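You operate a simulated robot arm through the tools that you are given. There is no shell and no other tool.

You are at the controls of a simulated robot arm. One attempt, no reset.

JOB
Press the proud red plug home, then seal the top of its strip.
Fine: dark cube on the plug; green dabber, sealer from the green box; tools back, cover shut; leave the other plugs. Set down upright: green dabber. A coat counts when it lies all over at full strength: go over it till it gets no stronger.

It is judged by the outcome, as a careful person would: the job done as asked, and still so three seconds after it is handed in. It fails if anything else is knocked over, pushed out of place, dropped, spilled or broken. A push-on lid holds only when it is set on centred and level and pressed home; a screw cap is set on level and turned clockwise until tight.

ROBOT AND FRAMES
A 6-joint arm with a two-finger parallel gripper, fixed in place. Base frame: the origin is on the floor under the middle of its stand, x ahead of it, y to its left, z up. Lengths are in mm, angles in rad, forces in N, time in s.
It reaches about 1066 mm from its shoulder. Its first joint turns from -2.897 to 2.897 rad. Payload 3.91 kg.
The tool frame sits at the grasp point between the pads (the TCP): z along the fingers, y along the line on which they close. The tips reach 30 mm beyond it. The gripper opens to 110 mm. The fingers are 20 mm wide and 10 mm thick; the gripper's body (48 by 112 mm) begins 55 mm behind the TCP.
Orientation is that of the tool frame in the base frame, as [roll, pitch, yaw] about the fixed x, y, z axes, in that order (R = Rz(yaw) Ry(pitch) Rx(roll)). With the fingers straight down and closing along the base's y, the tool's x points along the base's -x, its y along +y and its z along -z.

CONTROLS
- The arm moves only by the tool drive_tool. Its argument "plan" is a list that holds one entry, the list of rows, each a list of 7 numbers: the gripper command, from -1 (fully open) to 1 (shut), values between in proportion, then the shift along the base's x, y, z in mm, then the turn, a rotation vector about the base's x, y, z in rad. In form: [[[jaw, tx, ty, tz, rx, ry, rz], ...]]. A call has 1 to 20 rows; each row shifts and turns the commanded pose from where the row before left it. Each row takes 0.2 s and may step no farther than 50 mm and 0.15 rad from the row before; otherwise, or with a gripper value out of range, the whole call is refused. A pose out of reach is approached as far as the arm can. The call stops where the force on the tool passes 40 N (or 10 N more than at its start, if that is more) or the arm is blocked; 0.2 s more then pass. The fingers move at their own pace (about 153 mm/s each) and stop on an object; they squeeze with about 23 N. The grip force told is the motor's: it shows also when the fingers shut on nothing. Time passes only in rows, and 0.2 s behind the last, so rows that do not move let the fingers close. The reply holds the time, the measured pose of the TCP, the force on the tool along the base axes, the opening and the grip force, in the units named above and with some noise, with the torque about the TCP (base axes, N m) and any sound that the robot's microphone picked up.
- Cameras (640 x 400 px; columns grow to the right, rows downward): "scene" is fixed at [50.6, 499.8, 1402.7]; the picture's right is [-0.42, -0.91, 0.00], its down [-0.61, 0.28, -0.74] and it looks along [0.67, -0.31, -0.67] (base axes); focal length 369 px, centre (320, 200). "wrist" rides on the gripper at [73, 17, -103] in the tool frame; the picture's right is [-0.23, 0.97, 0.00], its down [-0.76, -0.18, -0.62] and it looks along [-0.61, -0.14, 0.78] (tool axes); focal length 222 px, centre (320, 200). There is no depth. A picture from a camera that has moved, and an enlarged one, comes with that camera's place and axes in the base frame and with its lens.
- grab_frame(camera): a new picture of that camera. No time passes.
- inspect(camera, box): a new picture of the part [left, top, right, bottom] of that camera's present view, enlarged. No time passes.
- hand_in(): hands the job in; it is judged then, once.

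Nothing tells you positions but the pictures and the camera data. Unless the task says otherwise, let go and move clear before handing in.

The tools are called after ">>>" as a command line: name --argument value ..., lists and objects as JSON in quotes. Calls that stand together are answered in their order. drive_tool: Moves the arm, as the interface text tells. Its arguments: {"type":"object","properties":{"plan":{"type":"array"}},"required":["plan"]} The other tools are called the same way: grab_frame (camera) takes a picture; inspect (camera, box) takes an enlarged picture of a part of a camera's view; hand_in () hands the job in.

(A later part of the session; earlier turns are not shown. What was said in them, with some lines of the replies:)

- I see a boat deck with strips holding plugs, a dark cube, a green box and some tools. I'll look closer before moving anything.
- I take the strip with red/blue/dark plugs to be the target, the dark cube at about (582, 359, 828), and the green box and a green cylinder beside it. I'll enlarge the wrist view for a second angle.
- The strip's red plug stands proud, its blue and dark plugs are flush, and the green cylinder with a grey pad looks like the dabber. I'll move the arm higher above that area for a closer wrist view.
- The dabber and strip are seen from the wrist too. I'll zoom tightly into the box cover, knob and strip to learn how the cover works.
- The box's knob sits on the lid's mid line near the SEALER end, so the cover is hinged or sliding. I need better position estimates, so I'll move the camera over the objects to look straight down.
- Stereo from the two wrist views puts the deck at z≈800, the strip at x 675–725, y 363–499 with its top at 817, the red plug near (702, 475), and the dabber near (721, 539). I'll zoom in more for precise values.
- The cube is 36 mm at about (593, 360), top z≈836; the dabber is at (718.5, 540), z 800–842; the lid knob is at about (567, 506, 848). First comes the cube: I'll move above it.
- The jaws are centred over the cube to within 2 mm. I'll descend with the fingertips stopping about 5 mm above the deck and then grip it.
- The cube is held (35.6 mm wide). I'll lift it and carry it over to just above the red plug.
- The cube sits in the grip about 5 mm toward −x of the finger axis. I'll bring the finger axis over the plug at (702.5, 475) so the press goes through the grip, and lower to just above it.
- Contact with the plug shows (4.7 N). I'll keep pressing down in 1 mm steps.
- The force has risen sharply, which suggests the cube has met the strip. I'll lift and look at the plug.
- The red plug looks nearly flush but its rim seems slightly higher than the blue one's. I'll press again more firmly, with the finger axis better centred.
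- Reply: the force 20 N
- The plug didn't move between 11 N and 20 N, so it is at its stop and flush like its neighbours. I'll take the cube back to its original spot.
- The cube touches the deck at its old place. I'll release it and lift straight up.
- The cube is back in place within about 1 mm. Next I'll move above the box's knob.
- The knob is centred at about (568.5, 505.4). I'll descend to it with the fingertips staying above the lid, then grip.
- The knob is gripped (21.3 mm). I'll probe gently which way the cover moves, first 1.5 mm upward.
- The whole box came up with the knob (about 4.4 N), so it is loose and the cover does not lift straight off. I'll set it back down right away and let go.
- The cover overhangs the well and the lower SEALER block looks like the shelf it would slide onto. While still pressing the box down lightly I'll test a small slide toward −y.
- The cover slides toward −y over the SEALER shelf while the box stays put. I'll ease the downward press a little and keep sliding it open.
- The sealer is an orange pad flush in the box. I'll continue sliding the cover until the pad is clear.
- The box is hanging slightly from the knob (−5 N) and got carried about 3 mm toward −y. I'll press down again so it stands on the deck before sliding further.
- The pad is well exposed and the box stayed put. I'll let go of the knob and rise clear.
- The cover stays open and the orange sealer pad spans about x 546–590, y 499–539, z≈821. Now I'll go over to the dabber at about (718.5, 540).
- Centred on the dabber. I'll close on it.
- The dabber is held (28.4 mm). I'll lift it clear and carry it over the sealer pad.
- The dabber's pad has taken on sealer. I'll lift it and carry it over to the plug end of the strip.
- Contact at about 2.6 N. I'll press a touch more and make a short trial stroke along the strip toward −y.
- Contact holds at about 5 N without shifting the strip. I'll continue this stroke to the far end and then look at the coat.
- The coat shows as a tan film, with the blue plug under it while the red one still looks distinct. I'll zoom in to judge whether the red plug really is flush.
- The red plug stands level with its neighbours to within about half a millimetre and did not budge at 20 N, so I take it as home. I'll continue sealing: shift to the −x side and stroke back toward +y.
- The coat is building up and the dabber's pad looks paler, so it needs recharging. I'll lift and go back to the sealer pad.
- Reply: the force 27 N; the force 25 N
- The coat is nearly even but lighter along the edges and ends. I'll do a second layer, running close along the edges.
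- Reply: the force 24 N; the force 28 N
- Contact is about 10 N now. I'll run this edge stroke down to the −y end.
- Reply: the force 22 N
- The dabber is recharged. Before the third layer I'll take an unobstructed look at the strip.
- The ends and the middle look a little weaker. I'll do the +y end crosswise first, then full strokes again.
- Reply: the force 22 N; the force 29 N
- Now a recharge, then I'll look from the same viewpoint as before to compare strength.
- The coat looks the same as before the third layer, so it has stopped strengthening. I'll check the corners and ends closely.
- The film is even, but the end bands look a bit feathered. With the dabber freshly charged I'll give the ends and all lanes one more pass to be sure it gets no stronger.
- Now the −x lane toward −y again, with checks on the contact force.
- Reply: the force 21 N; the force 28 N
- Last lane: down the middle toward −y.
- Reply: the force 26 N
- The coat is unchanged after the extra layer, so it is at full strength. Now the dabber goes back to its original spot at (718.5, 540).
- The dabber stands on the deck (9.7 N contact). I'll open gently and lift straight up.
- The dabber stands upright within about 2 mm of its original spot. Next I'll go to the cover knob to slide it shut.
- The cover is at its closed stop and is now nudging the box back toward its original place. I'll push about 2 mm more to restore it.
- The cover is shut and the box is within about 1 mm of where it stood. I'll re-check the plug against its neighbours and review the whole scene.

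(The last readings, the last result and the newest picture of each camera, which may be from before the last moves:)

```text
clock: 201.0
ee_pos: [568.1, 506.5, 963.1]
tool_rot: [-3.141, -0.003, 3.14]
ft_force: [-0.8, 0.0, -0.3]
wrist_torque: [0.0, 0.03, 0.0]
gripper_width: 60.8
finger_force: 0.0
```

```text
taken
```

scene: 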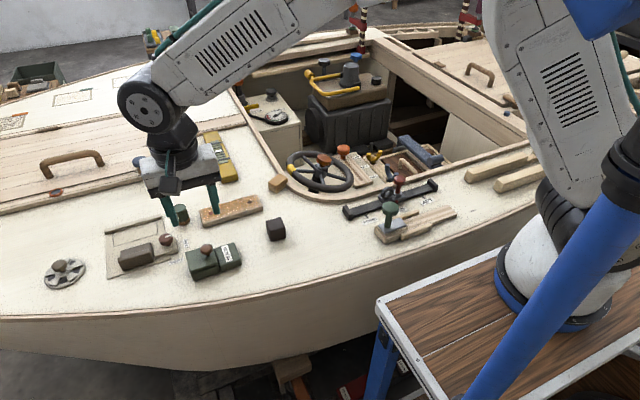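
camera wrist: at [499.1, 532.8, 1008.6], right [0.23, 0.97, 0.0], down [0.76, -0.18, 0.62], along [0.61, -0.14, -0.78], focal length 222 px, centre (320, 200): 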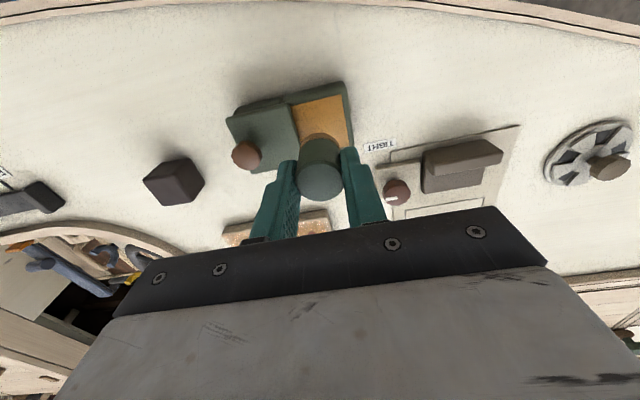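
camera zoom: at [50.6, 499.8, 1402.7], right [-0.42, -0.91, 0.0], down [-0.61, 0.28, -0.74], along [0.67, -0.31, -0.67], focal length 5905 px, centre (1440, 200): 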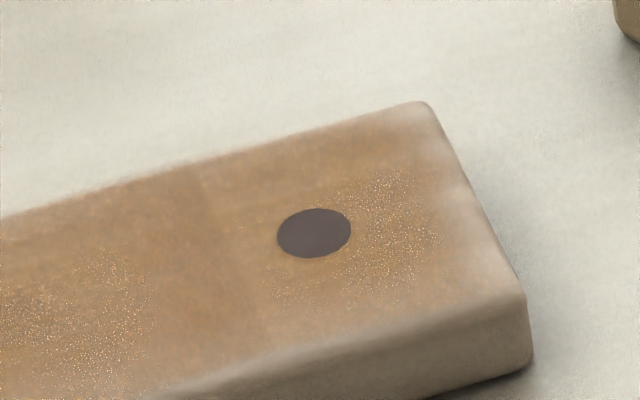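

Everything is in place: plug flush, strip coated, cube and dabber back, cover shut. I'll retreat the arm clear and take a final look.

>>> drive_tool --plan '[[[-0.5, 0, 0, 40, 0, 0, 0], [-1, -30, -30, 10, 0, 0, 0], [-1, -35, -35, 10, 0, 0, 0], [-1, -35, -35, 10, 0, 0, 0], [-1, -35, -35, 10, 0, 0, 0], [-1, -35, -35, 10, 0, 0, 0], [-1, 0, 0, 0, 0, 0, 0], [-1, 0, 0, 0, 0, 0, 0]]]'

>>> grab_frame --camera "scene"

>>> inspect --camera "scene" --box '[160, 170, 320, 290]'

>>> inspect --camera "scene" --box '[195, 185, 265, 235]'

```text
refused: row 3 steps farther than a row can; nothing moved
```

```text
taken
```

scene: 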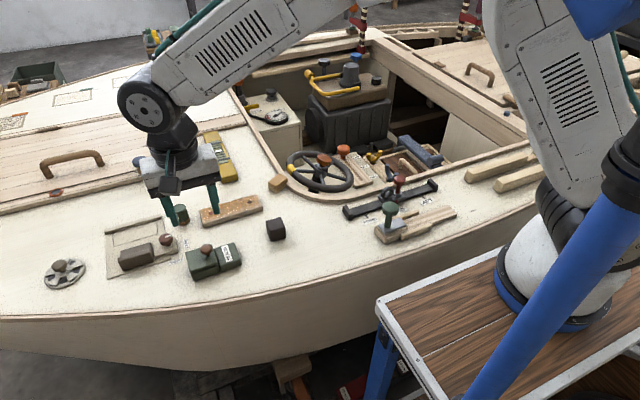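

```text
3.33 times, centred on (240, 230) of scene
camera zoom: at [50.6, 499.8, 1402.7], right [-0.42, -0.91, 0.0], down [-0.61, 0.28, -0.74], along [0.67, -0.31, -0.67], focal length 1230 px, centre (587, 100)
```

zoom: 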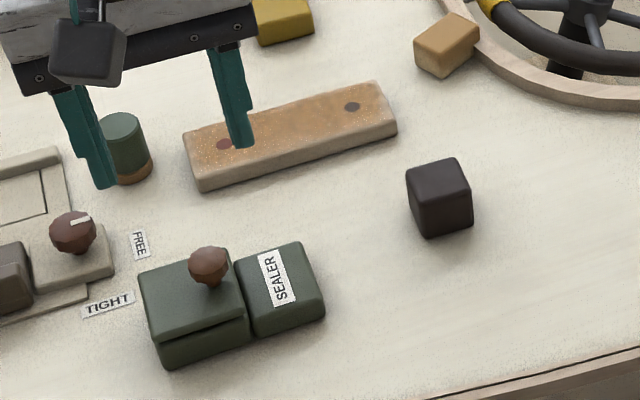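

```text
8.00 times, centred on (230, 210) of scene
camera zoom: at [50.6, 499.8, 1402.7], right [-0.42, -0.91, 0.0], down [-0.61, 0.28, -0.74], along [0.67, -0.31, -0.67], focal length 2952 px, centre (1040, 120)
```

zoom: 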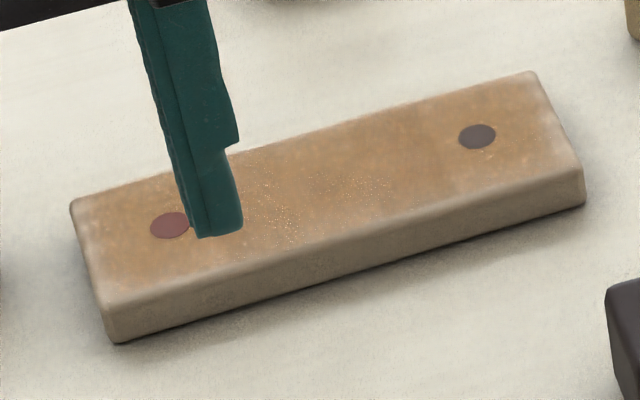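

That move was refused for a step slightly too long, so nothing moved; the scene itself looks right. I'll retreat with smaller steps.

>>> drive_tool --plan '[[[-0.5, 0, 0, 40, 0, 0, 0], [-1, -30, -30, 10, 0, 0, 0], [-1, -30, -30, 10, 0, 0, 0], [-1, -30, -30, 10, 0, 0, 0], [-1, -30, -30, 10, 0, 0, 0], [-1, -30, -30, 10, 0, 0, 0], [-1, -30, -30, 10, 0, 0, 0], [-1, 0, 0, 0, 0, 0, 0], [-1, 0, 0, 0, 0, 0, 0]]]'

>>> grab_frame --camera "scene"

>>> inspect --camera "scene" --box '[160, 170, 320, 290]'

>>> inspect --camera "scene" --box '[195, 185, 265, 235]'

```text
clock: 203.0
ee_pos: [389.4, 326.7, 1062.7]
tool_rot: [-3.14, -0.003, -3.141]
ft_force: [-0.5, 0.2, -0.7]
wrist_torque: [0.01, -0.03, 0.05]
gripper_width: 109.8
finger_force: 0.0
```

```text
taken
```

scene: 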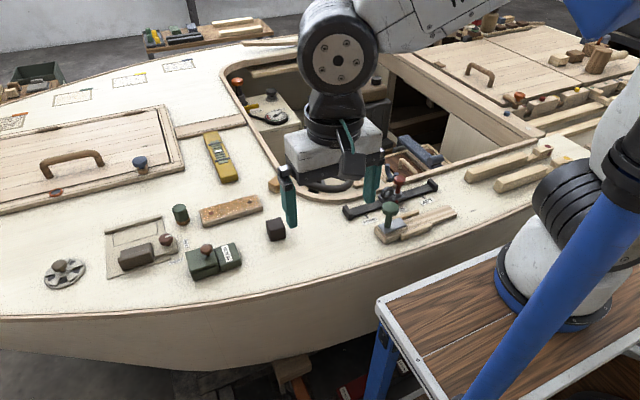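

```text
3.33 times, centred on (240, 230) of scene
camera zoom: at [50.6, 499.8, 1402.7], right [-0.42, -0.91, 0.0], down [-0.61, 0.28, -0.74], along [0.67, -0.31, -0.67], focal length 1230 px, centre (587, 100)
```

zoom: 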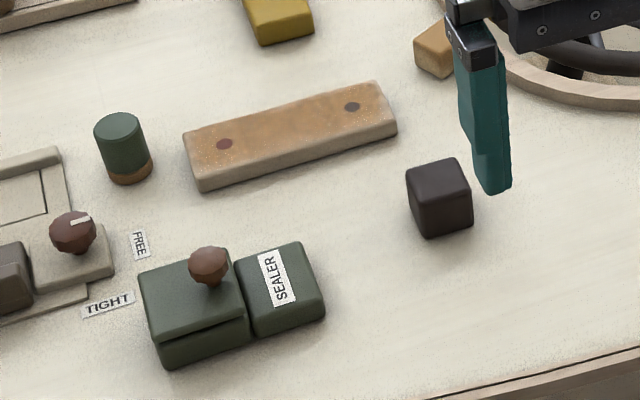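

```text
8.00 times, centred on (230, 210) of scene
camera zoom: at [50.6, 499.8, 1402.7], right [-0.42, -0.91, 0.0], down [-0.61, 0.28, -0.74], along [0.67, -0.31, -0.67], focal length 2952 px, centre (1040, 120)
```

zoom: 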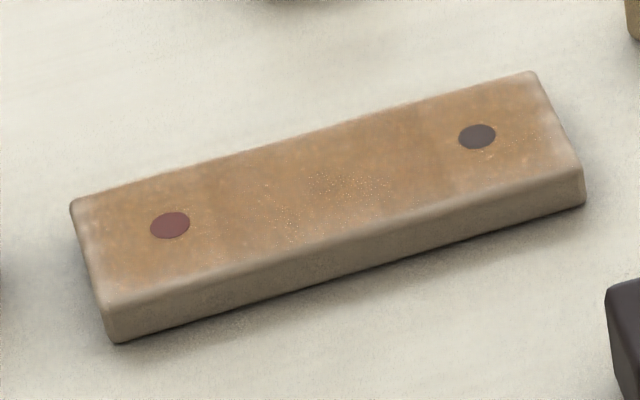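

Everything checks out: the red plug sits level with the others and the coat is even and no longer changing. The cube and dabber stand back in place, the cover is shut, and the arm is clear, so I'm handing in.

>>> hand_in

```text
The job is handed in.
```

The red plug is pressed home, the top of its strip is sealed, and I've handed the job in. I haven't been told the verdict.

- **Plug:** I pressed it with the dark cube. It went down about 10 mm and stopped. At about 20 N it didn't move further, and in the pictures it sits level with its neighbours.
- **Seal:** I applied four rounds with the green dabber and recharged it from the green box before each one. The last rounds made no visible difference, so I took the coat as full strength. A slightly lighter band at the strip's ends didn't change even after extra passes there.
- **Other plugs:** The dabber passed over the blue and dark plugs while I coated the strip, pressing up to 28 N at times. The blue plug's height looked unchanged after the first pass. It's now hidden under the coat, so I couldn't check it again.
- **Tools:** The cube is back within about 1 mm of where it was, and the dabber stands upright within about 3 mm of its old spot.
- **Green box:** It was loose, not fixed. I lifted it a few millimetres while working out how the cover opens, and later dragged it about 3 mm. I pushed it back to within about 1 mm and slid the cover shut.
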